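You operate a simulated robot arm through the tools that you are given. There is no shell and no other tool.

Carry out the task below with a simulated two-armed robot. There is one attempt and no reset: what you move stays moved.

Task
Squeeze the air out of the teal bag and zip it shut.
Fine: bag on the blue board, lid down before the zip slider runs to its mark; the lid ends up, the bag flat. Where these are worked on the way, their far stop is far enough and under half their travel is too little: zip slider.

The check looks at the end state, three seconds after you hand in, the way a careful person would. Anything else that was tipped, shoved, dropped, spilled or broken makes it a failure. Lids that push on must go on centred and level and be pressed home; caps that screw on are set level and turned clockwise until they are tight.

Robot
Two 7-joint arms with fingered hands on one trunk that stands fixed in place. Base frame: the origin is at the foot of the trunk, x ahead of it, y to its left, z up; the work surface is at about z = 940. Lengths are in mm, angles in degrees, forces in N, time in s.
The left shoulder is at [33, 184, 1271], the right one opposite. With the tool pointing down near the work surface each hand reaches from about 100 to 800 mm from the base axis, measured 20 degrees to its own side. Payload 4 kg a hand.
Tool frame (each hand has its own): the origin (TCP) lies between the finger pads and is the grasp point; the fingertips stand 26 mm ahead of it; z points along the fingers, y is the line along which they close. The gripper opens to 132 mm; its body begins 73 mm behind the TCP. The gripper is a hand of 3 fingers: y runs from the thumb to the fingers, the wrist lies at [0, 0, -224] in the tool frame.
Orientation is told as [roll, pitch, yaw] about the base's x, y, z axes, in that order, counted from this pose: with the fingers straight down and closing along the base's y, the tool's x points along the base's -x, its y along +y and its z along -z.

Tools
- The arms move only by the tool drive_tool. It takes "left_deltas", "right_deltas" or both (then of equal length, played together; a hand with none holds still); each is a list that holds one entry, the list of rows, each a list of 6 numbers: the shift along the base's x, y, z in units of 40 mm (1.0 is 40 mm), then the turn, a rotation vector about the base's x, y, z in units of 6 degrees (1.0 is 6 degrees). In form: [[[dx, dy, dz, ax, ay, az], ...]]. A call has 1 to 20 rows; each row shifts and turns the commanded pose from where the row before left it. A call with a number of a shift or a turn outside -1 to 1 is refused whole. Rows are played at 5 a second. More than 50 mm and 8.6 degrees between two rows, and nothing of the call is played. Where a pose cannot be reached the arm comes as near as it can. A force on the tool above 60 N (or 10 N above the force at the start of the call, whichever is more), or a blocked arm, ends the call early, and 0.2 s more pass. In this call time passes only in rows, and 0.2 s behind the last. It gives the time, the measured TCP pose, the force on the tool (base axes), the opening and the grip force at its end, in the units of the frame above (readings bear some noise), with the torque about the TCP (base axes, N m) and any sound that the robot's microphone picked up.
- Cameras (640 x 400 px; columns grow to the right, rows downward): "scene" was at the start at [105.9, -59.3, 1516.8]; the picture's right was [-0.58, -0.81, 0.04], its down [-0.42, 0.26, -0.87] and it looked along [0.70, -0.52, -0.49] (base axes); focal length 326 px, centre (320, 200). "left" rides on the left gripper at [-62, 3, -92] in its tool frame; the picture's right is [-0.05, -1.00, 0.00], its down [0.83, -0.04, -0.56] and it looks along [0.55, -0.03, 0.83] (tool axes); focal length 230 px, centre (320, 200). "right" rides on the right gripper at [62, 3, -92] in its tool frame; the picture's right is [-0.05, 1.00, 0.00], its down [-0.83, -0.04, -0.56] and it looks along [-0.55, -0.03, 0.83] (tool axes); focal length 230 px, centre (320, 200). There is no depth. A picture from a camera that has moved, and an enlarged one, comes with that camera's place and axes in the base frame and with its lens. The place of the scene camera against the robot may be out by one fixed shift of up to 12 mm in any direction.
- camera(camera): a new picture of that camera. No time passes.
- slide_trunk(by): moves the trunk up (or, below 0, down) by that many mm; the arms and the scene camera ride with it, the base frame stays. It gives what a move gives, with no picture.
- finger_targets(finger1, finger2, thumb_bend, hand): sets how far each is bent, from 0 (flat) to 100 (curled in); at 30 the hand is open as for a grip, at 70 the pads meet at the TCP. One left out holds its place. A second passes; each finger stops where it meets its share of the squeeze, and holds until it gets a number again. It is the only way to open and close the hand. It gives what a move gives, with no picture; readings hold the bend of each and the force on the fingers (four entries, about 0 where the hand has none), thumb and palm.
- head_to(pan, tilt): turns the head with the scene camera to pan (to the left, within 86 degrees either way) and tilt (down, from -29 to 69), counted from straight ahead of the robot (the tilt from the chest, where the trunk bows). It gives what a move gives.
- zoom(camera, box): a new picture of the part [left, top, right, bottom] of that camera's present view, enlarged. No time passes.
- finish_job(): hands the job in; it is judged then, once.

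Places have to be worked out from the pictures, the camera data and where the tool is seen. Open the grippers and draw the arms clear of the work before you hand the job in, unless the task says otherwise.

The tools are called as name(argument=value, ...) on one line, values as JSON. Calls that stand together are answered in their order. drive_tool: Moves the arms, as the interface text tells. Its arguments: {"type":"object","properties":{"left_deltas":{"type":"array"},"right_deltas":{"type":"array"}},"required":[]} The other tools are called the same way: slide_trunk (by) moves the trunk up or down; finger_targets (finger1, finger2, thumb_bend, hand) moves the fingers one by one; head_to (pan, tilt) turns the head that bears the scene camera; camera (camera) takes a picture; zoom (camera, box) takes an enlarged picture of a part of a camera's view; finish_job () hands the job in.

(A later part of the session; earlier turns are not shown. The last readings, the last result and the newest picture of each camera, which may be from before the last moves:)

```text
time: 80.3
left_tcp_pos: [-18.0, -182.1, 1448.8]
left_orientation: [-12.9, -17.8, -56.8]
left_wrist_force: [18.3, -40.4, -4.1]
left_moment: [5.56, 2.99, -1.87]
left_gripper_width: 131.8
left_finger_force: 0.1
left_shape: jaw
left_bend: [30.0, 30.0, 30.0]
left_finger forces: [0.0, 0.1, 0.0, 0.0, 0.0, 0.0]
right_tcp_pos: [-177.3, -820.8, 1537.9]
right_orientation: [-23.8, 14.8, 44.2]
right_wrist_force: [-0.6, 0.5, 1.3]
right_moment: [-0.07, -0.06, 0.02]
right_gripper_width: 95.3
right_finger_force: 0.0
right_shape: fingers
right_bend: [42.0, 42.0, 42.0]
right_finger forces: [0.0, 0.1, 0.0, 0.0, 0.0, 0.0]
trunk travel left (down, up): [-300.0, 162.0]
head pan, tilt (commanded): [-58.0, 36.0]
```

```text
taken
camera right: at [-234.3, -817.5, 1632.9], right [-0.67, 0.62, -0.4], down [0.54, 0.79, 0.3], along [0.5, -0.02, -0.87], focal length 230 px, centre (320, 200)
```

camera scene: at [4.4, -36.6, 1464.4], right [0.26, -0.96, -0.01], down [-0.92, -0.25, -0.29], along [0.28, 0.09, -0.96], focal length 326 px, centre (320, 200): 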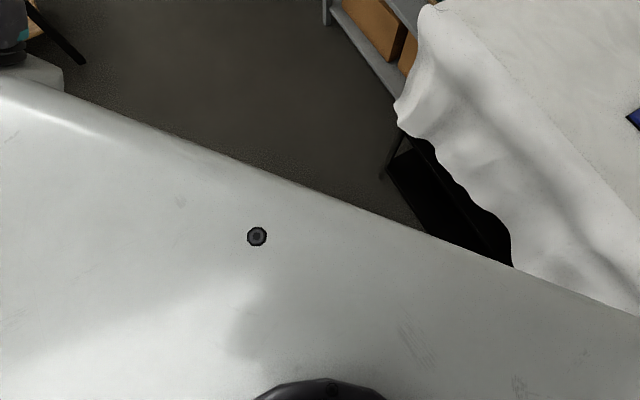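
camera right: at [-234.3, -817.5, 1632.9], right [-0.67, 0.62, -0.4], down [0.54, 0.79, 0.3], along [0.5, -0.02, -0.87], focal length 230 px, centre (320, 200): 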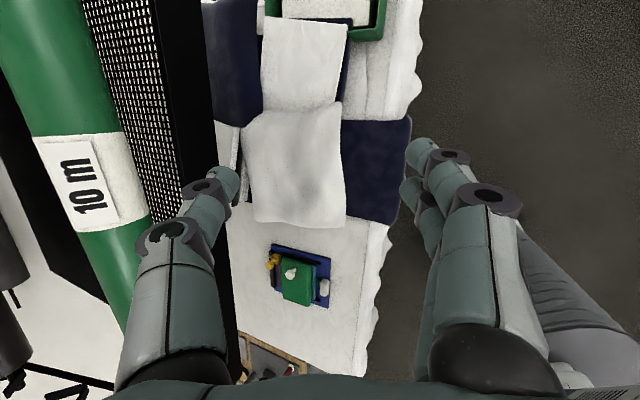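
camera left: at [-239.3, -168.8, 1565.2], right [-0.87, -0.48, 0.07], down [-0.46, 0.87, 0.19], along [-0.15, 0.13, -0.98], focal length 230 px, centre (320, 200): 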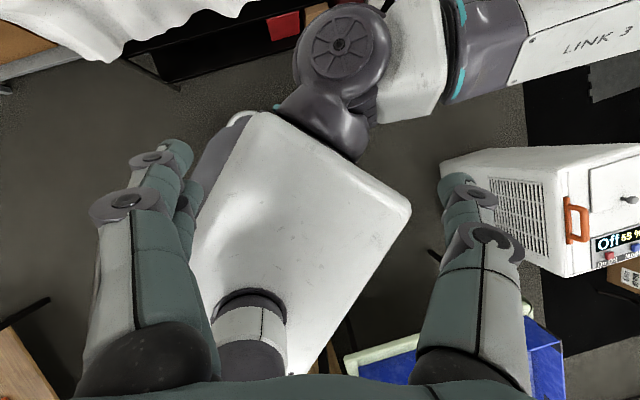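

It's swinging back and seems damped. I let more time pass before commanding anything.

head_to(pan=-56, tilt=34)

camera(camera="scene")

camera(camera="right")

```text
time: 80.9
left_tcp_pos: [-72.9, -161.5, 1465.9]
left_orientation: [-21.9, -13.6, -57.7]
left_wrist_force: [2.2, 1.2, 0.5]
left_moment: [-0.06, 0.15, -0.09]
left_gripper_width: 132.2
left_finger_force: 0.1
left_shape: jaw
left_bend: [30.0, 30.0, 30.0]
left_finger forces: [0.0, 0.0, 0.1, 0.0, 0.0, 0.0]
right_tcp_pos: [-112.4, -863.7, 1512.6]
right_orientation: [-24.2, 10.3, 47.2]
right_wrist_force: [1.0, 0.1, 2.3]
right_moment: [0.08, 0.25, -0.08]
right_gripper_width: 94.7
right_finger_force: 0.0
right_shape: fingers
right_bend: [42.0, 42.0, 42.0]
right_finger forces: [0.1, 0.0, 0.0, 0.1, 0.0, 0.0]
trunk travel left (down, up): [-300.0, 162.0]
head pan, tilt (commanded): [-56.0, 34.0]
```

```text
taken
camera scene: at [200.9, -116.0, 1560.8], right [-0.63, -0.78, 0.09], down [-0.09, -0.04, -1.0], along [0.78, -0.63, -0.04], focal length 326 px, centre (320, 200)
```

scene: 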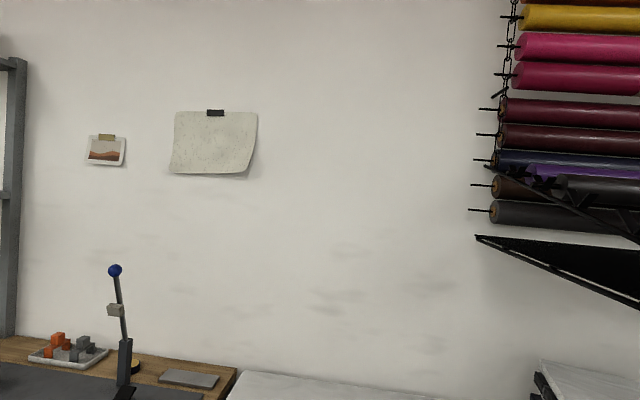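

```text
taken
camera right: at [-173.8, -868.9, 1604.3], right [-0.68, 0.6, -0.41], down [0.48, 0.8, 0.37], along [0.55, 0.05, -0.83], focal length 230 px, centre (320, 200)
```

right: 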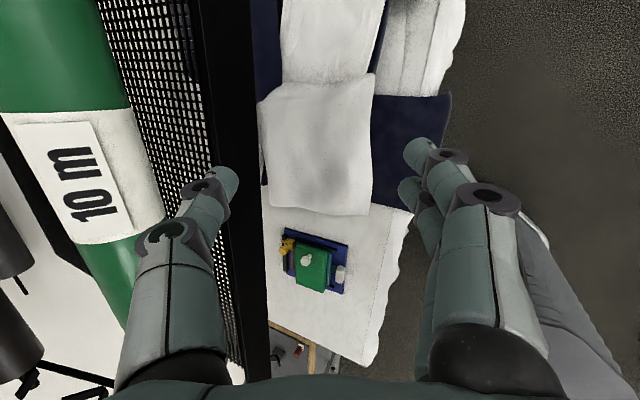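

The motion is getting smaller. I wait a bit more.

head_to(pan=-54, tilt=36)

head_to(pan=-56, tilt=36)

camera(camera="scene")

camera(camera="right")

```text
time: 81.5
left_tcp_pos: [-104.7, -133.9, 1450.8]
left_orientation: [-16.9, -17.5, -63.9]
left_wrist_force: [-514.2, -109.2, 108.3]
left_moment: [23.06, -78.93, 31.12]
left_gripper_width: 132.1
left_finger_force: 0.2
left_shape: jaw
left_bend: [30.0, 30.0, 30.0]
left_finger forces: [0.0, 0.1, 0.1, 0.0, 0.0, 0.0]
right_tcp_pos: [-171.0, -805.0, 1530.4]
right_orientation: [-28.3, 13.7, 41.2]
right_wrist_force: [22.9, 22.5, -20.5]
right_moment: [-3.12, 1.47, -1.27]
right_gripper_width: 94.6
right_finger_force: 0.0
right_shape: fingers
right_bend: [42.0, 42.0, 42.0]
right_finger forces: [0.0, 0.1, 0.0, 0.0, 0.0, 0.0]
trunk travel left (down, up): [-300.0, 162.0]
head pan, tilt (commanded): [-54.0, 36.0]
```

```text
time: 82.2
left_tcp_pos: [-89.7, -165.7, 1443.9]
left_orientation: [-14.4, -14.8, -62.7]
left_wrist_force: [-1.1, -1.2, -0.4]
left_moment: [0.17, -0.08, -0.02]
left_gripper_width: 132.1
left_finger_force: 0.1
left_shape: jaw
left_bend: [30.0, 30.0, 30.0]
left_finger forces: [0.0, 0.0, 0.0, 0.0, 0.1, 0.0]
right_tcp_pos: [-232.7, -805.8, 1544.4]
right_orientation: [-23.1, 12.9, 39.5]
right_wrist_force: [-1.3, -2.3, -0.6]
right_moment: [0.11, -0.11, 0.07]
right_gripper_width: 94.8
right_finger_force: 0.1
right_shape: fingers
right_bend: [42.0, 42.0, 42.0]
right_finger forces: [0.1, 0.0, 0.1, 0.1, 0.1, 0.0]
trunk travel left (down, up): [-300.0, 162.0]
head pan, tilt (commanded): [-56.0, 36.0]
```

```text
taken
camera scene: at [67.4, -94.9, 1502.7], right [-0.83, -0.56, 0.04], down [-0.38, 0.5, -0.78], along [0.42, -0.66, -0.62], focal length 326 px, centre (320, 200)
```

scene: 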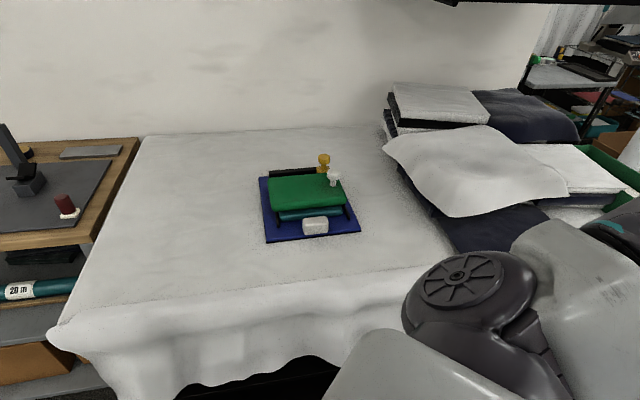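

```text
taken
camera right: at [-290.5, -801.4, 1639.3], right [-0.61, 0.69, -0.39], down [0.6, 0.73, 0.33], along [0.51, -0.04, -0.86], focal length 230 px, centre (320, 200)
```

right: 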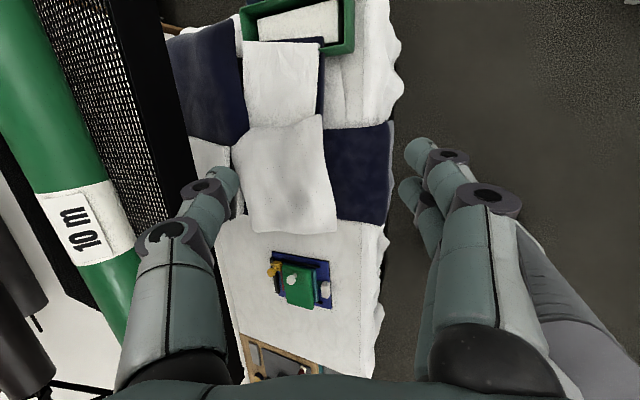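

The trunk has settled back near its normal pose, and the board, bag, slider and closed lid look unchanged. Both arms are in odd places, so I look through the left camera to plan a careful return.

camera(camera="left")

zoom(camera="scene", box=[230, 130, 390, 260])

head_to(pan=-80, tilt=30)

camera(camera="scene")

```text
taken
camera left: at [-50.4, -186.2, 1546.9], right [-0.87, -0.43, 0.25], down [-0.35, 0.88, 0.32], along [-0.36, 0.19, -0.91], focal length 230 px, centre (320, 200)
```

left: 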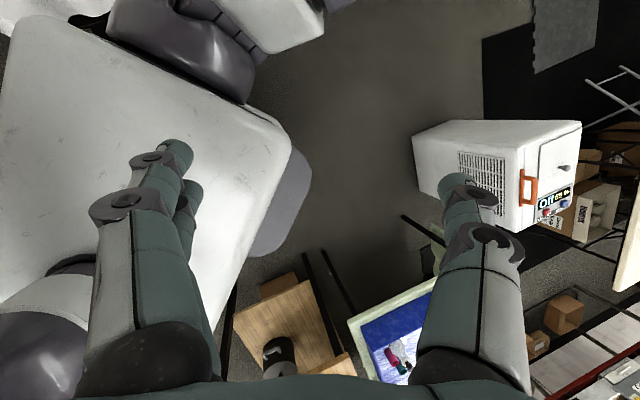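

```text
3.08 times, centred on (310, 195) of scene
camera zoom: at [67.4, -94.9, 1502.7], right [-0.83, -0.56, 0.04], down [-0.38, 0.5, -0.78], along [0.42, -0.66, -0.62], focal length 1002 px, centre (351, 215)
```

zoom: 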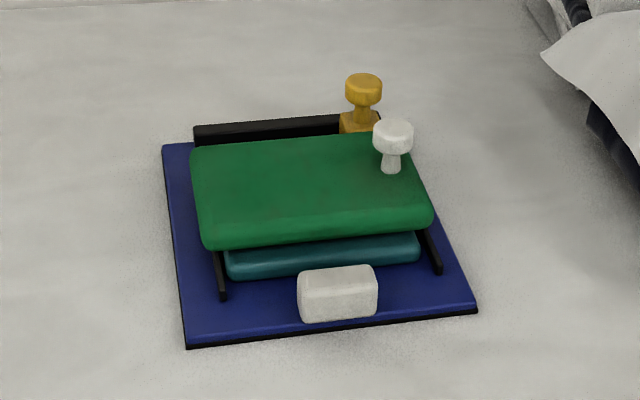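

```text
time: 83.0
left_tcp_pos: [-84.8, -139.3, 1446.3]
left_orientation: [-15.3, -15.1, -62.9]
left_wrist_force: [-0.4, 0.4, -0.3]
left_moment: [-0.05, -0.04, 0.03]
left_gripper_width: 132.0
left_finger_force: 0.1
left_shape: jaw
left_bend: [30.0, 30.0, 30.0]
left_finger forces: [0.0, 0.1, 0.0, 0.0, 0.1, 0.1]
right_tcp_pos: [-221.9, -783.2, 1561.1]
right_orientation: [-23.5, 14.0, 39.4]
right_wrist_force: [1.2, -1.0, 1.7]
right_moment: [0.1, 0.15, -0.05]
right_gripper_width: 94.7
right_finger_force: 0.0
right_shape: fingers
right_bend: [42.0, 42.0, 42.0]
right_finger forces: [0.0, 0.1, 0.1, 0.1, 0.0, 0.0]
trunk travel left (down, up): [-300.0, 162.0]
head pan, tilt (commanded): [-80.0, 30.0]
```

```text
taken
camera scene: at [53.0, -91.7, 1520.6], right [-0.97, -0.24, 0.07], down [-0.17, 0.42, -0.89], along [0.18, -0.87, -0.45], focal length 326 px, centre (320, 200)
```

scene: 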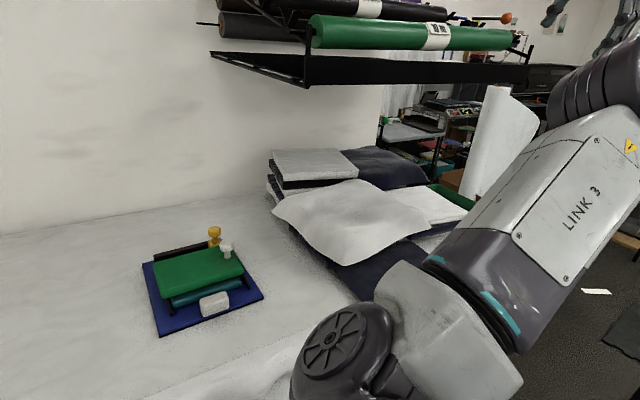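

From this view the shelf spans about u 592–1296, v < −301, at z ≈ 1446, and its corner lies where my forearm was passing. Everything on the table still looks in place. I turn the head back to the work and check that the robot is steady.

head_to(pan=-50, tilt=36)

head_to(pan=-50, tilt=34)

camera(camera="right")

camera(camera="scene")

```text
time: 84.0
left_tcp_pos: [-86.0, -142.1, 1444.5]
left_orientation: [-15.0, -15.0, -63.2]
left_wrist_force: [-0.3, 0.6, 0.6]
left_moment: [-0.01, -0.01, 0.01]
left_gripper_width: 131.9
left_finger_force: 0.0
left_shape: jaw
left_bend: [30.0, 30.0, 30.0]
left_finger forces: [0.0, 0.1, 0.0, 0.0, 0.1, 0.0]
right_tcp_pos: [-221.4, -775.4, 1555.7]
right_orientation: [-23.8, 14.2, 39.2]
right_wrist_force: [-0.6, -0.8, 0.0]
right_moment: [0.0, -0.02, -0.02]
right_gripper_width: 94.9
right_finger_force: 0.0
right_shape: fingers
right_bend: [42.0, 42.0, 42.0]
right_finger forces: [0.0, 0.0, 0.0, 0.0, 0.1, 0.0]
trunk travel left (down, up): [-300.0, 162.0]
head pan, tilt (commanded): [-50.0, 36.0]
```

```text
time: 84.6
left_tcp_pos: [-85.6, -142.9, 1443.7]
left_orientation: [-15.0, -15.0, -63.2]
left_wrist_force: [-1.2, -0.7, 0.5]
left_moment: [0.05, -0.03, 0.0]
left_gripper_width: 132.0
left_finger_force: 0.0
left_shape: jaw
left_bend: [30.0, 30.0, 30.0]
left_finger forces: [0.1, 0.0, 0.0, 0.1, 0.0, 0.0]
right_tcp_pos: [-221.8, -775.0, 1555.6]
right_orientation: [-23.8, 14.3, 39.1]
right_wrist_force: [0.4, -0.2, 0.0]
right_moment: [-0.03, 0.0, -0.01]
right_gripper_width: 94.7
right_finger_force: 0.0
right_shape: fingers
right_bend: [42.0, 42.0, 42.0]
right_finger forces: [0.1, 0.0, 0.0, 0.0, 0.0, 0.0]
trunk travel left (down, up): [-300.0, 162.0]
head pan, tilt (commanded): [-50.0, 34.0]
```

```text
taken
camera right: at [-277.9, -767.3, 1651.1], right [-0.61, 0.68, -0.4], down [0.61, 0.73, 0.31], along [0.5, -0.06, -0.86], focal length 230 px, centre (320, 200)
```

right: 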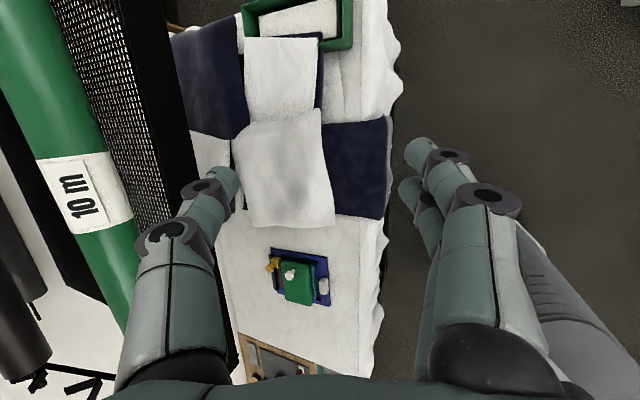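

```text
taken
camera scene: at [86.7, -74.3, 1505.4], right [-0.76, -0.64, 0.05], down [-0.42, 0.43, -0.8], along [0.49, -0.63, -0.59], focal length 326 px, centre (320, 200)
```

scene: 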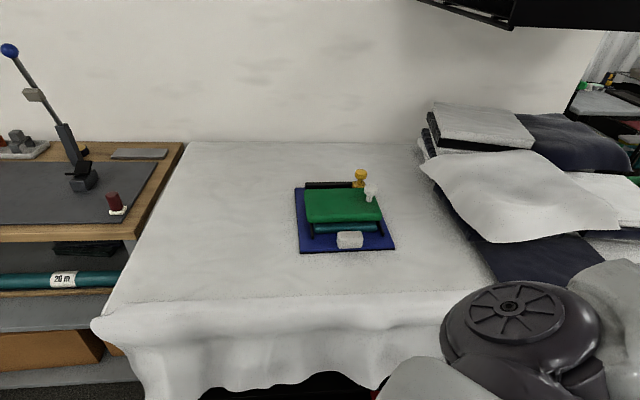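

The robot is steady again and the trunk is back to normal. I bring the right hand forward and down in stages, keeping it nearer the robot than the shelf's front edge, first removing the hand's tilt.

drive_tool(right_deltas=[[[0.3, 0.25, -0.2, 0.764, 0.108, -0.083], [0.5, 0.387, -0.305, 0.764, 0.108, -0.083], [0.5, 0.387, -0.305, 0.764, 0.108, -0.083], [0.5, 0.387, -0.305, 0.764, 0.108, -0.083], [0.5, 0.387, -0.305, 0.764, 0.108, -0.083], [0.5, 0.387, -0.305, 0.764, 0.108, -0.083], [0, 0, 0, 0, 0, 0]]])

camera(camera="right")

camera(camera="scene")

```text
time: 86.2
left_tcp_pos: [-90.3, -139.2, 1443.0]
left_orientation: [-14.8, -15.1, -63.2]
left_wrist_force: [-0.3, 0.8, -0.2]
left_moment: [-0.04, -0.04, 0.0]
left_gripper_width: 132.1
left_finger_force: 0.0
left_shape: jaw
left_bend: [30.0, 30.0, 30.0]
left_finger forces: [0.0, 0.0, 0.0, 0.0, 0.0, 0.0]
right_tcp_pos: [-160.3, -781.8, 1522.0]
right_orientation: [-7.2, 3.2, 44.8]
right_wrist_force: [0.2, -0.3, -0.1]
right_moment: [-0.02, -0.06, -0.01]
right_gripper_width: 95.0
right_finger_force: 0.0
right_shape: fingers
right_bend: [42.0, 42.0, 42.0]
right_finger forces: [0.0, 0.0, 0.0, 0.1, 0.0, 0.0]
right hand out of reach, approached as far as the arm can: row 1, 2, 3, 4, 5, 6
trunk travel left (down, up): [-300.0, 162.0]
head pan, tilt (commanded): [-50.0, 34.0]
```

```text
taken
camera right: at [-211.6, -810.5, 1617.0], right [-0.66, 0.74, -0.13], down [0.59, 0.62, 0.51], along [0.46, 0.26, -0.85], focal length 230 px, centre (320, 200)
```

right: 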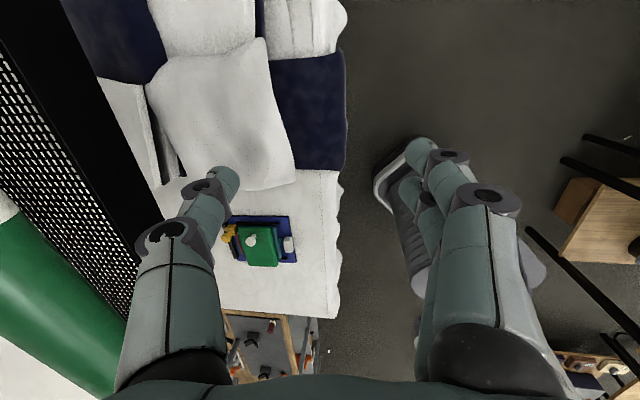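

```text
taken
camera scene: at [82.1, -71.5, 1506.0], right [-0.76, -0.64, 0.05], down [-0.41, 0.43, -0.8], along [0.5, -0.64, -0.59], focal length 326 px, centre (320, 200)
```

scene: 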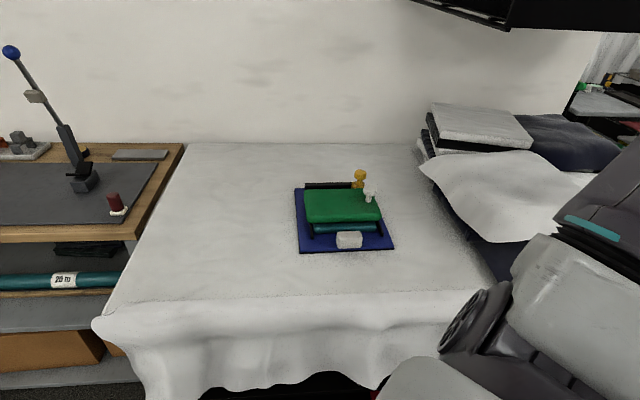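

The arm couldn't fully follow because that wrist yaw is awkward there. I turn the yaw back toward −45° in place, a third of the way, and see how it responds.

drive_tool(right_deltas=[[[0, 0, 0, 0, 0, -0.9], [0, 0, 0, 0, 0, -0.9], [0, 0, 0, 0, 0, -0.9], [0, 0, 0, 0, 0, -0.9], [0, 0, 0, 0, 0, -0.9]]])

camera(camera="right")

```text
time: 87.4
left_tcp_pos: [-85.4, -141.1, 1444.7]
left_orientation: [-14.9, -15.1, -63.2]
left_wrist_force: [-0.2, 0.1, 0.2]
left_moment: [-0.01, -0.03, -0.01]
left_gripper_width: 132.1
left_finger_force: 0.1
left_shape: jaw
left_bend: [30.0, 30.0, 30.0]
left_finger forces: [0.0, 0.1, 0.1, 0.1, 0.1, 0.1]
right_tcp_pos: [-136.7, -794.6, 1516.7]
right_orientation: [-7.0, 3.3, 17.7]
right_wrist_force: [0.5, 0.7, 0.5]
right_moment: [-0.03, 0.02, 0.02]
right_gripper_width: 94.8
right_finger_force: 0.1
right_shape: fingers
right_bend: [42.0, 42.0, 42.0]
right_finger forces: [0.0, 0.0, 0.0, 0.1, 0.1, 0.0]
right hand out of reach, approached as far as the arm can: row 3
trunk travel left (down, up): [-300.0, 162.0]
head pan, tilt (commanded): [-50.0, 34.0]
```

```text
taken
camera right: at [-195.0, -796.4, 1612.3], right [-0.26, 0.96, -0.13], down [0.81, 0.28, 0.51], along [0.52, 0.03, -0.85], focal length 230 px, centre (320, 200)
```

right: 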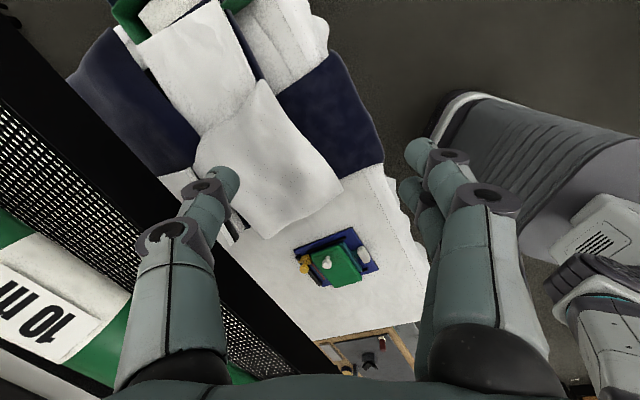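

The turn works. I keep turning the yaw while moving the hand away from the shelf, toward +y and lower.

drive_tool(right_deltas=[[[0, 0.6, -0.3, 0, 0, -0.9], [0, 0.7, -0.4, 0, 0, -0.9], [0, 0.7, -0.4, 0, 0, -0.9], [0.2, 0.7, -0.4, 0, 0, -0.5], [0.3, 0.6, -0.4, 0, 0, 0]]])

camera(camera="right")

camera(camera="scene")

```text
time: 88.6
left_tcp_pos: [-83.5, -142.9, 1444.0]
left_orientation: [-15.2, -14.9, -63.2]
left_wrist_force: [-0.6, 0.8, 0.2]
left_moment: [-0.03, -0.02, 0.0]
left_gripper_width: 131.8
left_finger_force: 0.1
left_shape: jaw
left_bend: [30.0, 30.0, 30.0]
left_finger forces: [0.1, 0.0, 0.0, 0.0, 0.0, 0.0]
right_tcp_pos: [-95.6, -731.9, 1408.9]
right_orientation: [-7.1, 3.5, -1.6]
right_wrist_force: [0.0, 0.8, 0.6]
right_moment: [0.01, 0.02, 0.03]
right_gripper_width: 94.9
right_finger_force: 0.0
right_shape: fingers
right_bend: [42.0, 42.0, 42.0]
right_finger forces: [0.0, 0.0, 0.0, 0.1, 0.1, 0.0]
right hand out of reach, approached as far as the arm can: row 1, 2, 3, 4
trunk travel left (down, up): [-300.0, 162.0]
head pan, tilt (commanded): [-50.0, 34.0]
```

```text
taken
camera right: at [-152.1, -715.8, 1503.2], right [0.07, 0.99, -0.13], down [0.86, 0.0, 0.51], along [0.5, -0.15, -0.85], focal length 230 px, centre (320, 200)
```

right: 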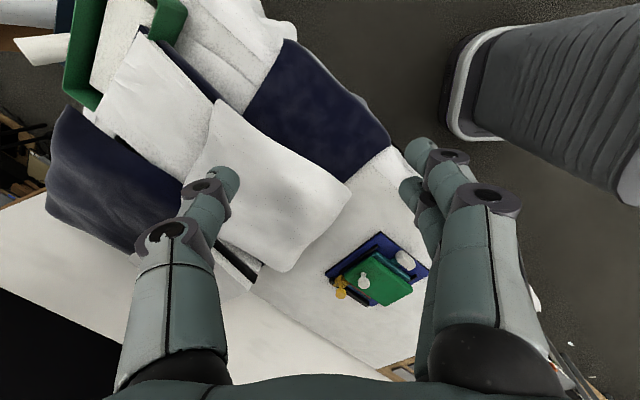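

```text
taken
camera scene: at [89.2, -73.7, 1505.3], right [-0.76, -0.64, 0.05], down [-0.42, 0.43, -0.8], along [0.49, -0.64, -0.6], focal length 326 px, centre (320, 200)
```

scene: 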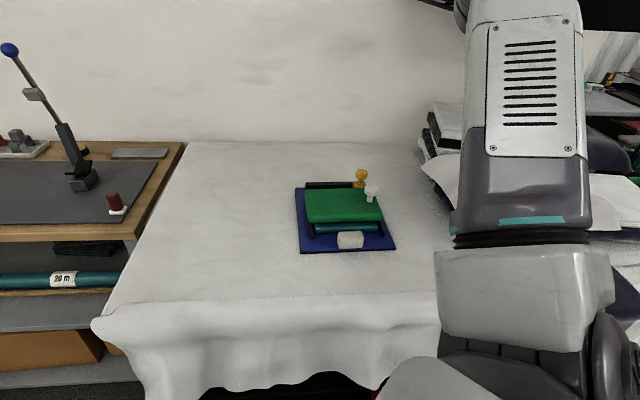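

The hand has cleared the shelf front, and the elbow has come forward and up. I continue toward the front and lower in small steps, checking the arm's shape.

drive_tool(right_deltas=[[[0.5, 0.45, -0.4, 0, 0, -0.4], [0.6, 0.5, -0.5, 0, 0, -0.4], [0.6, 0.5, -0.5, 0, 0, -0.4], [0.6, 0.5, -0.5, 0, 0, -0.4]]])

camera(camera="scene")

camera(camera="right")

```text
time: 89.6
left_tcp_pos: [-84.5, -141.4, 1443.6]
left_orientation: [-15.1, -15.0, -63.2]
left_wrist_force: [-0.7, 0.1, 0.9]
left_moment: [-0.01, -0.01, 0.0]
left_gripper_width: 131.9
left_finger_force: 0.0
left_shape: jaw
left_bend: [30.0, 30.0, 30.0]
left_finger forces: [0.0, 0.1, 0.0, 0.1, 0.1, 0.0]
right_tcp_pos: [-22.6, -663.4, 1345.8]
right_orientation: [-7.1, 3.3, -11.2]
right_wrist_force: [0.7, 0.0, 1.0]
right_moment: [-0.02, 0.0, 0.01]
right_gripper_width: 94.8
right_finger_force: 0.0
right_shape: fingers
right_bend: [42.0, 42.0, 42.0]
right_finger forces: [0.0, 0.0, 0.0, 0.1, 0.0, 0.1]
right hand out of reach, approached as far as the arm can: row 4
trunk travel left (down, up): [-300.0, 162.0]
head pan, tilt (commanded): [-50.0, 34.0]
```

```text
taken
camera scene: at [87.2, -73.8, 1505.5], right [-0.76, -0.64, 0.05], down [-0.42, 0.43, -0.8], along [0.49, -0.64, -0.59], focal length 326 px, centre (320, 200)
```

scene: 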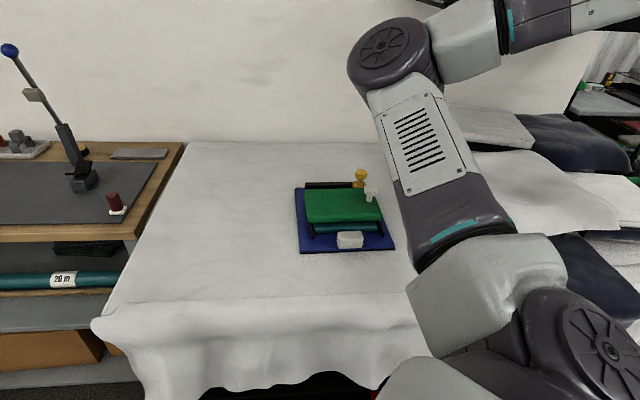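

```text
taken
camera right: at [-76.4, -638.8, 1440.3], right [0.24, 0.96, -0.13], down [0.85, -0.14, 0.51], along [0.47, -0.23, -0.85], focal length 230 px, centre (320, 200)
```

right: 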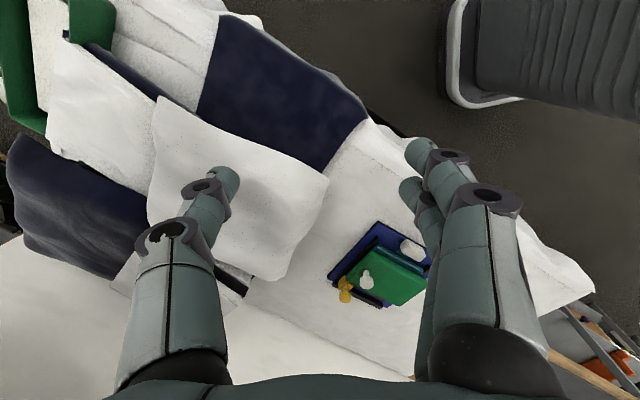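

The elbow is now forward of the shoulder. I keep moving in small steps to the front with the hand kept high, watching where the elbow goes.

drive_tool(right_deltas=[[[0.5, 0.3, 0, 0, 0, -0.4], [0.5, 0.3, 0, 0, 0, -0.4], [0.5, 0.3, 0, 0, 0, -0.4], [0, 0, 0, 0, 0, 0]]])

camera(camera="scene")

```text
time: 90.6
left_tcp_pos: [-84.3, -141.2, 1443.8]
left_orientation: [-15.2, -15.0, -63.2]
left_wrist_force: [0.3, 0.7, 0.4]
left_moment: [-0.02, 0.02, 0.0]
left_gripper_width: 131.9
left_finger_force: 0.0
left_shape: jaw
left_bend: [30.0, 30.0, 30.0]
left_finger forces: [0.0, 0.0, 0.0, 0.0, 0.1, 0.0]
right_tcp_pos: [-6.6, -656.8, 1375.6]
right_orientation: [-6.9, 3.2, -18.4]
right_wrist_force: [0.2, 0.2, 0.3]
right_moment: [-0.03, -0.02, -0.01]
right_gripper_width: 94.8
right_finger_force: 0.2
right_shape: fingers
right_bend: [42.0, 42.0, 42.0]
right_finger forces: [0.0, 0.1, 0.0, 0.1, 0.0, 0.1]
right hand out of reach, approached as far as the arm can: row 1, 2, 3
trunk travel left (down, up): [-300.0, 162.0]
head pan, tilt (commanded): [-50.0, 34.0]
```

```text
taken
camera scene: at [87.3, -73.9, 1505.4], right [-0.76, -0.64, 0.05], down [-0.42, 0.43, -0.8], along [0.49, -0.63, -0.59], focal length 326 px, centre (320, 200)
```

scene: 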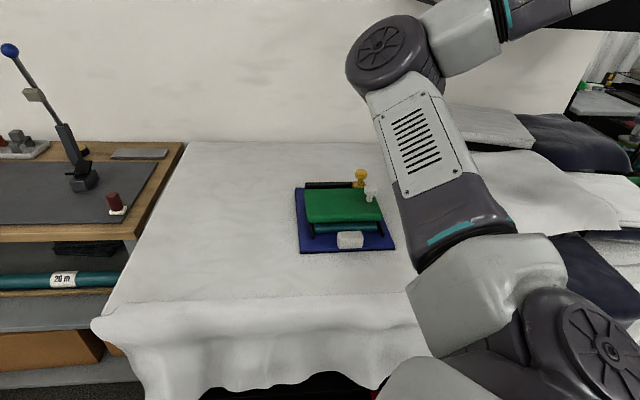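

This arm shape, with the elbow rolled forward, limits the reach. I test whether lowering the hand opens up motion, moving mostly down with the yaw turning toward its natural direction.

drive_tool(right_deltas=[[[0, 0.2, -0.6, 0, 0, -0.5], [0, 0.2, -0.6, 0, 0, -0.5], [0, 0.2, -0.6, 0, 0, -0.5], [0, 0.2, -0.6, 0, 0, -0.5], [0, 0, 0, 0, 0, 0]]])

camera(camera="scene")

camera(camera="right")

```text
time: 91.8
left_tcp_pos: [-84.8, -141.2, 1443.5]
left_orientation: [-15.0, -15.0, -63.2]
left_wrist_force: [-0.3, 0.1, -0.4]
left_moment: [0.01, 0.02, 0.02]
left_gripper_width: 132.1
left_finger_force: 0.0
left_shape: jaw
left_bend: [30.0, 30.0, 30.0]
left_finger forces: [0.0, 0.1, 0.0, 0.0, 0.0, 0.0]
right_tcp_pos: [-54.3, -651.3, 1308.0]
right_orientation: [-7.0, 3.4, -30.4]
right_wrist_force: [-0.9, 0.7, -0.3]
right_moment: [-0.02, 0.02, 0.0]
right_gripper_width: 95.1
right_finger_force: 0.0
right_shape: fingers
right_bend: [42.0, 42.0, 42.0]
right_finger forces: [0.0, 0.1, 0.0, 0.0, 0.0, 0.0]
right hand out of reach, approached as far as the arm can: row 1, 2, 3, 4
trunk travel left (down, up): [-300.0, 162.0]
head pan, tilt (commanded): [-50.0, 34.0]
```

```text
taken
camera scene: at [87.3, -73.7, 1505.5], right [-0.76, -0.64, 0.05], down [-0.42, 0.43, -0.8], along [0.49, -0.64, -0.59], focal length 326 px, centre (320, 200)
```

scene: 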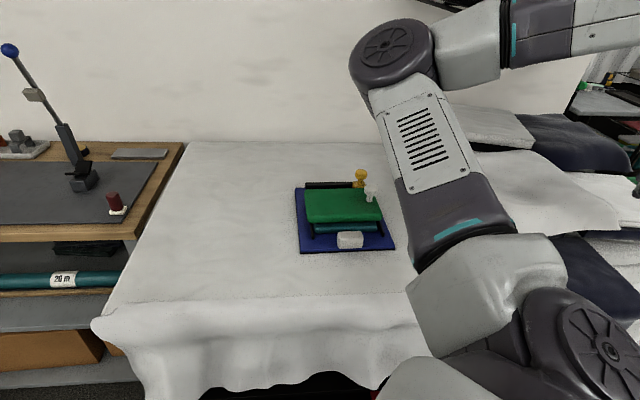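

```text
taken
camera right: at [-96.5, -610.4, 1401.8], right [0.54, 0.83, -0.12], down [0.76, -0.41, 0.51], along [0.37, -0.37, -0.85], focal length 230 px, centre (320, 200)
```

right: 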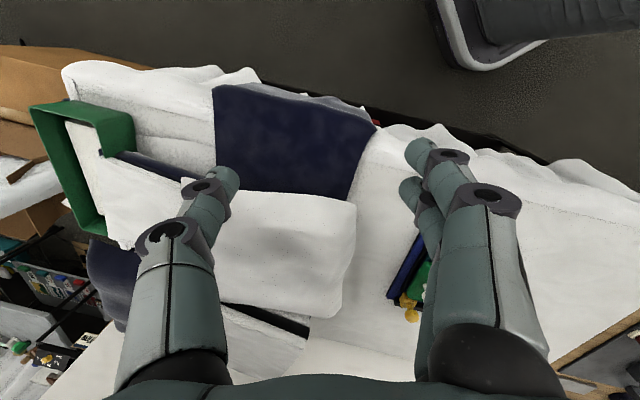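

The forearm is folded backward with the upper arm at a limit; by my geometry it must swing up and over to the front to return to its original shape. The space in front of the head is free, so I raise the hand up and inward in steps.

drive_tool(right_deltas=[[[0.3, 0.5, 0.6, 0, 0, 0], [0.4, 0.7, 0.75, 0, 0, 0], [0.4, 0.7, 0.75, 0, 0, 0], [0.4, 0.7, 0.75, 0, 0, 0], [0.4, 0.7, 0.75, 0, 0, 0], [0, 0, 0, 0, 0, 0]]])

camera(camera="scene")

camera(camera="right")

```text
time: 93.2
left_tcp_pos: [-85.1, -139.8, 1444.4]
left_orientation: [-15.0, -15.0, -63.3]
left_wrist_force: [0.2, 0.5, -0.2]
left_moment: [-0.04, 0.0, -0.02]
left_gripper_width: 132.2
left_finger_force: 0.1
left_shape: jaw
left_bend: [30.0, 30.0, 30.0]
left_finger forces: [0.0, 0.0, 0.1, 0.0, 0.0, 0.0]
right_tcp_pos: [-35.6, -621.0, 1366.6]
right_orientation: [-6.8, 3.3, -30.3]
right_wrist_force: [-0.1, 0.2, 0.2]
right_moment: [-0.04, -0.01, 0.0]
right_gripper_width: 94.8
right_finger_force: 0.0
right_shape: fingers
right_bend: [42.0, 42.0, 42.0]
right_finger forces: [0.1, 0.0, 0.0, 0.1, 0.1, 0.0]
right hand out of reach, approached as far as the arm can: row 1, 2, 3, 4, 5
trunk travel left (down, up): [-300.0, 162.0]
head pan, tilt (commanded): [-50.0, 34.0]
```

```text
taken
camera scene: at [87.1, -74.3, 1505.4], right [-0.76, -0.64, 0.05], down [-0.42, 0.43, -0.8], along [0.49, -0.63, -0.59], focal length 326 px, centre (320, 200)
```

scene: 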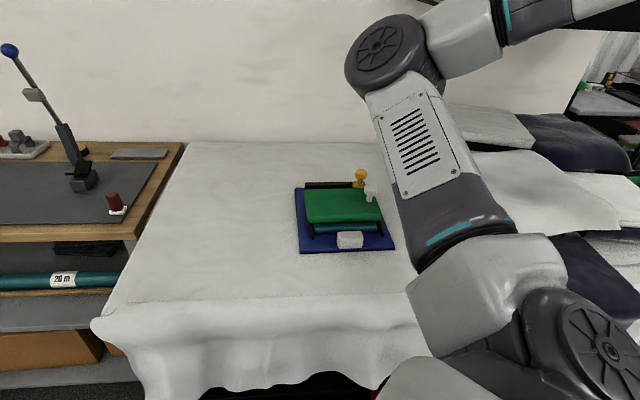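

```text
taken
camera right: at [-78.1, -579.6, 1461.1], right [0.54, 0.83, -0.12], down [0.76, -0.41, 0.51], along [0.37, -0.37, -0.85], focal length 230 px, centre (320, 200)
```

right: 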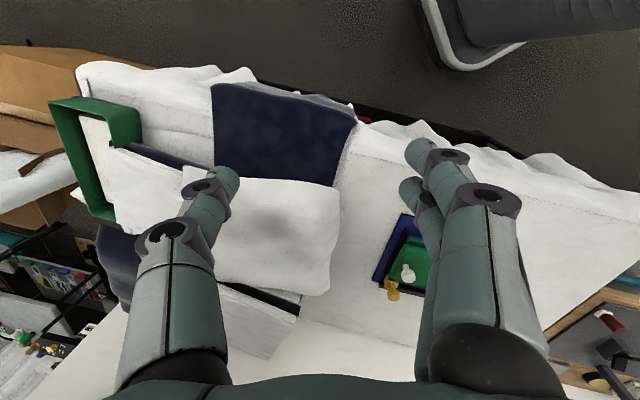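

The hand's yaw is too far from the forearm's direction, so the wrist is at its limit. I turn the yaw in place toward −120°, which suits the folded forearm, to free the wrist.

drive_tool(right_deltas=[[[0, 0, 0, 0, 0, -0.9], [0, 0, 0, 0, 0, -0.9], [0, 0, 0, 0, 0, -0.9], [0, 0, 0, 0, 0, -0.9], [0, 0, 0, 0, 0, -0.9], [0, 0, 0, 0, 0, -0.9], [0, 0, 0, 0, 0, -0.9], [0, 0, 0, 0, 0, -0.9], [0, 0, 0, 0, 0, 0]]])

camera(camera="scene")

camera(camera="right")

```text
time: 95.2
left_tcp_pos: [-85.4, -141.7, 1443.4]
left_orientation: [-15.1, -15.0, -63.2]
left_wrist_force: [0.0, 0.3, 0.1]
left_moment: [0.0, 0.01, 0.0]
left_gripper_width: 132.1
left_finger_force: 0.1
left_shape: jaw
left_bend: [30.0, 30.0, 30.0]
left_finger forces: [0.0, 0.0, 0.0, 0.0, 0.1, 0.1]
right_tcp_pos: [-35.7, -622.8, 1364.9]
right_orientation: [-7.1, 3.5, -73.5]
right_wrist_force: [-0.4, 0.2, 0.0]
right_moment: [0.0, 0.0, -0.01]
right_gripper_width: 94.9
right_finger_force: 0.1
right_shape: fingers
right_bend: [42.0, 42.0, 42.0]
right_finger forces: [0.1, 0.1, 0.0, 0.0, 0.0, 0.1]
trunk travel left (down, up): [-300.0, 162.0]
head pan, tilt (commanded): [-50.0, 34.0]
```

```text
taken
camera scene: at [87.1, -73.7, 1505.5], right [-0.76, -0.64, 0.05], down [-0.42, 0.43, -0.8], along [0.49, -0.64, -0.59], focal length 326 px, centre (320, 200)
```

scene: 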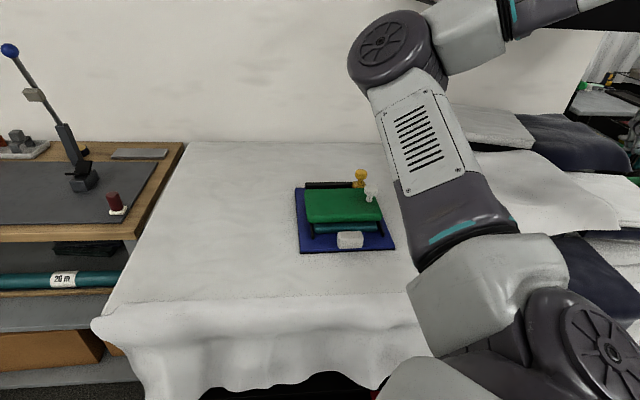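

```text
taken
camera right: at [-38.1, -564.5, 1459.4], right [0.96, 0.24, -0.13], down [0.27, -0.82, 0.51], along [0.02, -0.52, -0.85], focal length 230 px, centre (320, 200)
```

right: 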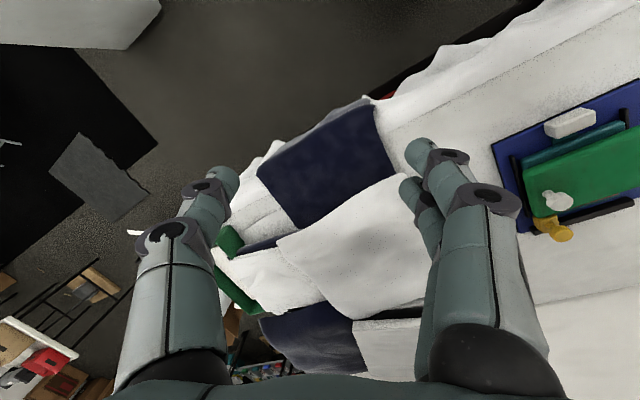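

The yaw turns freely now. I continue it by about 30° and then raise the hand up and inward again.

drive_tool(right_deltas=[[[0, 0, 0, 0, 0, -0.9], [0, 0, 0, 0, 0, -0.9], [0, 0, 0, 0, 0, -0.9], [0, 0, 0, 0, 0, -0.9], [0, 0, 0, 0, 0, -0.9], [0.3, 0.5, 0.5, 0, 0, 0], [0.3, 0.6, 0.6, 0, 0, 0], [0.3, 0.6, 0.6, 0, 0, 0], [0.3, 0.6, 0.6, 0, 0, 0], [0, 0, 0, 0, 0, 0]]])

camera(camera="scene")

camera(camera="right")

```text
time: 97.4
left_tcp_pos: [-85.4, -141.0, 1444.0]
left_orientation: [-15.0, -14.9, -63.2]
left_wrist_force: [0.0, -0.2, 0.7]
left_moment: [0.04, -0.02, -0.01]
left_gripper_width: 131.9
left_finger_force: 0.1
left_shape: jaw
left_bend: [30.0, 30.0, 30.0]
left_finger forces: [0.0, 0.1, 0.0, 0.0, 0.0, 0.1]
right_tcp_pos: [-29.3, -604.9, 1369.6]
right_orientation: [-7.1, 3.4, -100.4]
right_wrist_force: [-0.2, 0.5, 0.0]
right_moment: [-0.02, 0.02, 0.03]
right_gripper_width: 94.9
right_finger_force: 0.1
right_shape: fingers
right_bend: [42.0, 42.0, 42.0]
right_finger forces: [0.1, 0.0, 0.1, 0.0, 0.0, 0.0]
right hand out of reach, approached as far as the arm can: row 6, 7, 8, 9
trunk travel left (down, up): [-300.0, 162.0]
head pan, tilt (commanded): [-50.0, 34.0]
```

```text
taken
camera scene: at [87.0, -74.0, 1505.5], right [-0.76, -0.64, 0.05], down [-0.42, 0.43, -0.8], along [0.49, -0.63, -0.59], focal length 326 px, centre (320, 200)
```

scene: 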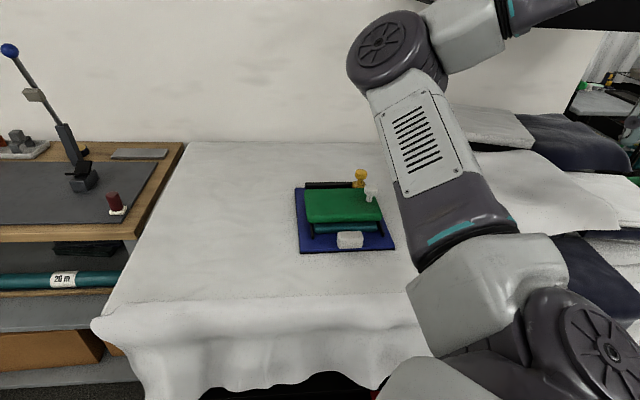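

```text
taken
camera right: at [-5.0, -551.0, 1464.2], right [0.97, -0.23, -0.13], down [-0.13, -0.85, 0.51], along [-0.22, -0.47, -0.85], focal length 230 px, centre (320, 200)
```

right: 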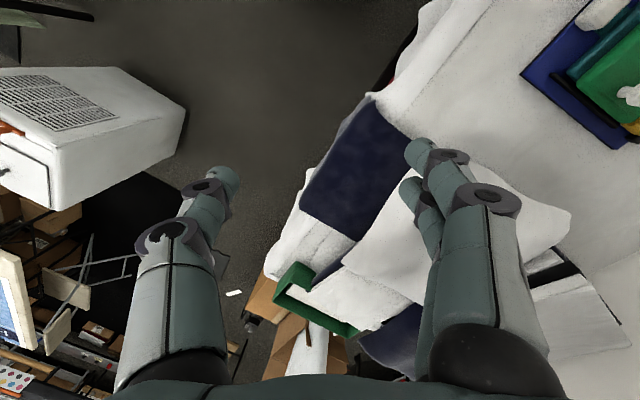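

The hand-down requirement forces the wrist past its limit as the forearm rises. I instead rotate the whole forearm and hand rigidly about the upper-arm axis, up and over, starting with 30° of that motion.

drive_tool(right_deltas=[[[-0.23, 0.265, 0.82, -0.65, 0.65, -0.395], [-0.163, 0.333, 0.808, -0.65, 0.65, -0.395], [-0.098, 0.388, 0.803, -0.65, 0.65, -0.395], [-0.023, 0.448, 0.768, -0.65, 0.65, -0.395], [0.043, 0.495, 0.743, -0.65, 0.65, -0.395]]])

camera(camera="scene")

camera(camera="right")

```text
time: 98.6
left_tcp_pos: [-84.7, -143.1, 1444.8]
left_orientation: [-14.9, -15.0, -63.1]
left_wrist_force: [0.2, 0.8, -0.2]
left_moment: [0.0, 0.0, 0.02]
left_gripper_width: 132.1
left_finger_force: 0.0
left_shape: jaw
left_bend: [30.0, 30.0, 30.0]
left_finger forces: [0.1, 0.0, 0.0, 0.0, 0.0, 0.1]
right_tcp_pos: [-108.0, -647.2, 1397.0]
right_orientation: [-20.6, -20.6, -110.7]
right_wrist_force: [-0.2, 0.3, 0.1]
right_moment: [0.0, -0.01, -0.01]
right_gripper_width: 94.6
right_finger_force: 0.0
right_shape: fingers
right_bend: [42.0, 42.0, 42.0]
right_finger forces: [0.0, 0.0, 0.0, 0.0, 0.1, 0.0]
right hand out of reach, approached as far as the arm can: row 1, 2, 3, 4, 5
trunk travel left (down, up): [-300.0, 162.0]
head pan, tilt (commanded): [-50.0, 34.0]
```

```text
taken
camera scene: at [87.1, -73.9, 1505.5], right [-0.76, -0.64, 0.05], down [-0.42, 0.43, -0.8], along [0.49, -0.63, -0.59], focal length 326 px, centre (320, 200)
```

scene: 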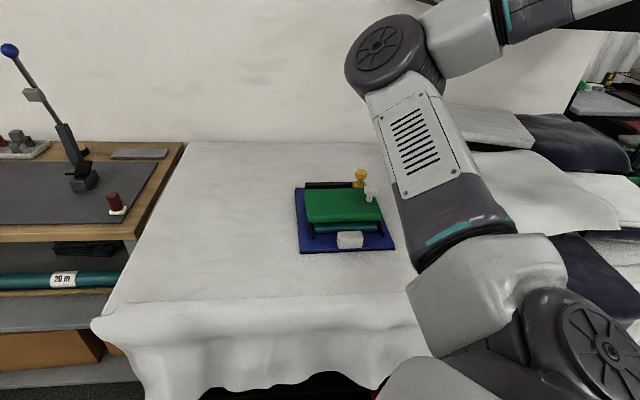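

```text
taken
camera right: at [-44.2, -577.0, 1454.7], right [0.81, -0.49, -0.31], down [-0.06, -0.6, 0.79], along [-0.58, -0.63, -0.52], focal length 230 px, centre (320, 200)
```

right: 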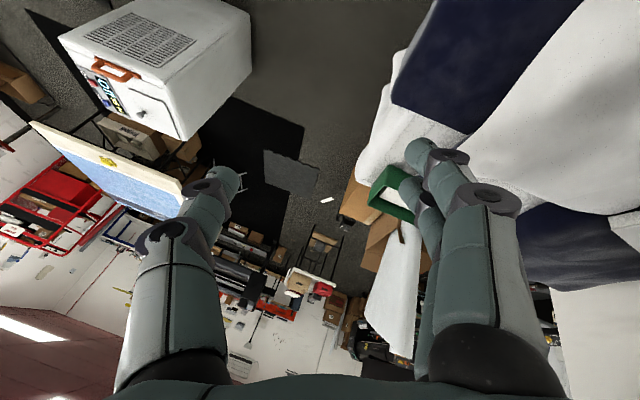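

The forearm won't roll that way, so its roll limit is probably on this side and the way back is the opposite direction. I test by rolling it the other way, slightly downward, by 15°.

drive_tool(right_deltas=[[[0.22, -0.3, -0.857, 0.54, -0.54, 0.33], [0.22, -0.3, -0.857, 0.54, -0.54, 0.33], [0.22, -0.3, -0.857, 0.54, -0.54, 0.33], [0, 0, 0, 0, 0, 0]]])

camera(camera="scene")

camera(camera="right")

```text
time: 99.6
left_tcp_pos: [-84.3, -141.6, 1444.7]
left_orientation: [-15.1, -15.0, -63.2]
left_wrist_force: [-0.1, 0.9, 0.1]
left_moment: [0.01, 0.05, -0.01]
left_gripper_width: 131.9
left_finger_force: 0.0
left_shape: jaw
left_bend: [30.0, 30.0, 30.0]
left_finger forces: [0.0, 0.0, 0.0, 0.0, 0.1, 0.0]
right_tcp_pos: [-80.5, -685.0, 1294.4]
right_orientation: [-14.3, -8.4, -106.1]
right_wrist_force: [-0.7, 0.0, 0.3]
right_moment: [0.01, 0.03, -0.01]
right_gripper_width: 94.7
right_finger_force: 0.1
right_shape: fingers
right_bend: [42.0, 42.0, 42.0]
right_finger forces: [0.0, 0.1, 0.1, 0.0, 0.1, 0.1]
right hand out of reach, approached as far as the arm can: row 1
trunk travel left (down, up): [-300.0, 162.0]
head pan, tilt (commanded): [-50.0, 34.0]
```

```text
taken
camera scene: at [87.1, -73.5, 1505.5], right [-0.76, -0.64, 0.05], down [-0.42, 0.43, -0.8], along [0.49, -0.64, -0.59], focal length 326 px, centre (320, 200)
```

scene: 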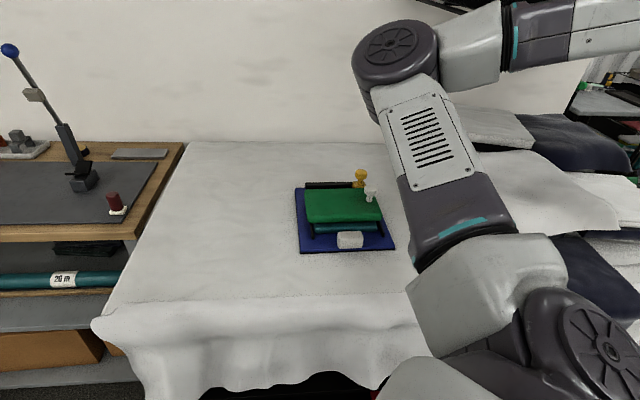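

```text
taken
camera right: at [-36.0, -620.7, 1373.5], right [0.91, -0.35, -0.24], down [-0.11, -0.74, 0.66], along [-0.41, -0.57, -0.71], focal length 230 px, centre (320, 200)
```

right: 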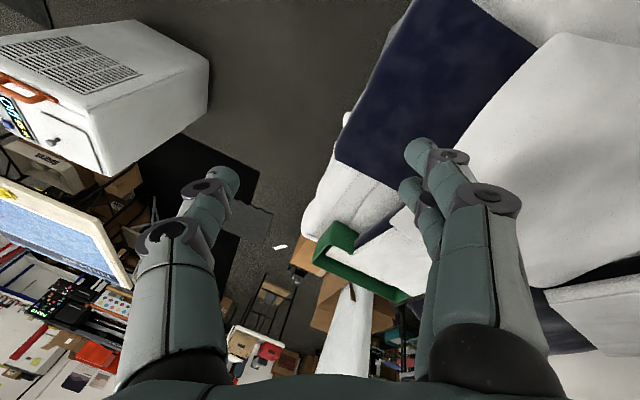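

That direction is free: the hand followed exactly. So the arm must unwind by lifting the upper arm and then sweeping the forearm from back, via the right, to the front. First I swing the whole arm up about the shoulder by 30°.

drive_tool(right_deltas=[[[-0.043, 0.043, 0.718, -0.707, -0.707, 0], [-0.098, 0.098, 0.71, -0.707, -0.707, 0], [-0.15, 0.15, 0.698, -0.707, -0.707, 0], [-0.2, 0.2, 0.675, -0.707, -0.707, 0], [-0.25, 0.25, 0.645, -0.707, -0.707, 0], [0, 0, 0, 0, 0, 0]]])

camera(camera="scene")

camera(camera="right")

```text
time: 101.0
left_tcp_pos: [-84.9, -141.3, 1444.9]
left_orientation: [-15.1, -15.0, -63.2]
left_wrist_force: [0.2, -0.6, -0.2]
left_moment: [-0.01, -0.01, 0.02]
left_gripper_width: 131.8
left_finger_force: 0.0
left_shape: jaw
left_bend: [30.0, 30.0, 30.0]
left_finger forces: [0.0, 0.0, 0.0, 0.0, 0.0, 0.1]
right_tcp_pos: [-92.6, -674.5, 1372.5]
right_orientation: [0.1, -15.9, -109.2]
right_wrist_force: [-0.1, -0.3, 1.3]
right_moment: [-0.01, -0.01, 0.02]
right_gripper_width: 94.9
right_finger_force: 0.0
right_shape: fingers
right_bend: [42.0, 42.0, 42.0]
right_finger forces: [0.1, 0.0, 0.0, 0.0, 0.0, 0.0]
right hand out of reach, approached as far as the arm can: row 3, 4, 5
trunk travel left (down, up): [-300.0, 162.0]
head pan, tilt (commanded): [-50.0, 34.0]
```

```text
taken
camera scene: at [87.1, -73.8, 1505.5], right [-0.76, -0.64, 0.05], down [-0.42, 0.43, -0.8], along [0.49, -0.64, -0.59], focal length 326 px, centre (320, 200)
```

scene: 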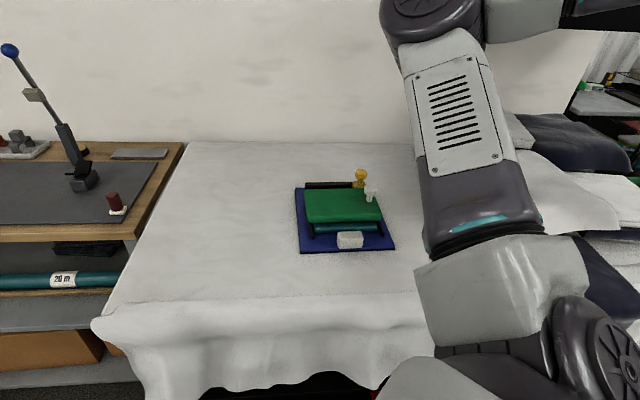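

```text
taken
camera right: at [-63.6, -595.4, 1444.6], right [0.93, -0.38, 0.02], down [-0.26, -0.6, 0.76], along [-0.28, -0.71, -0.65], focal length 230 px, centre (320, 200)
```

right: 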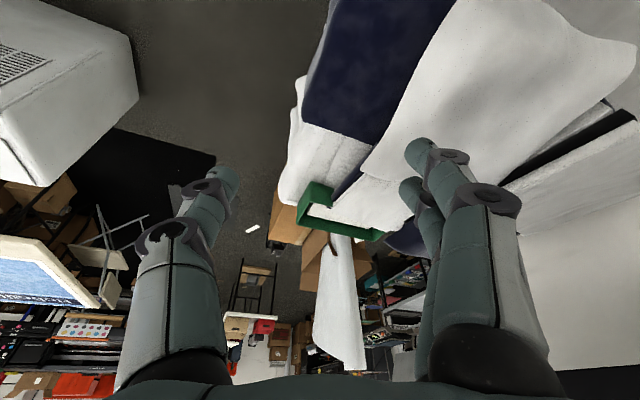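

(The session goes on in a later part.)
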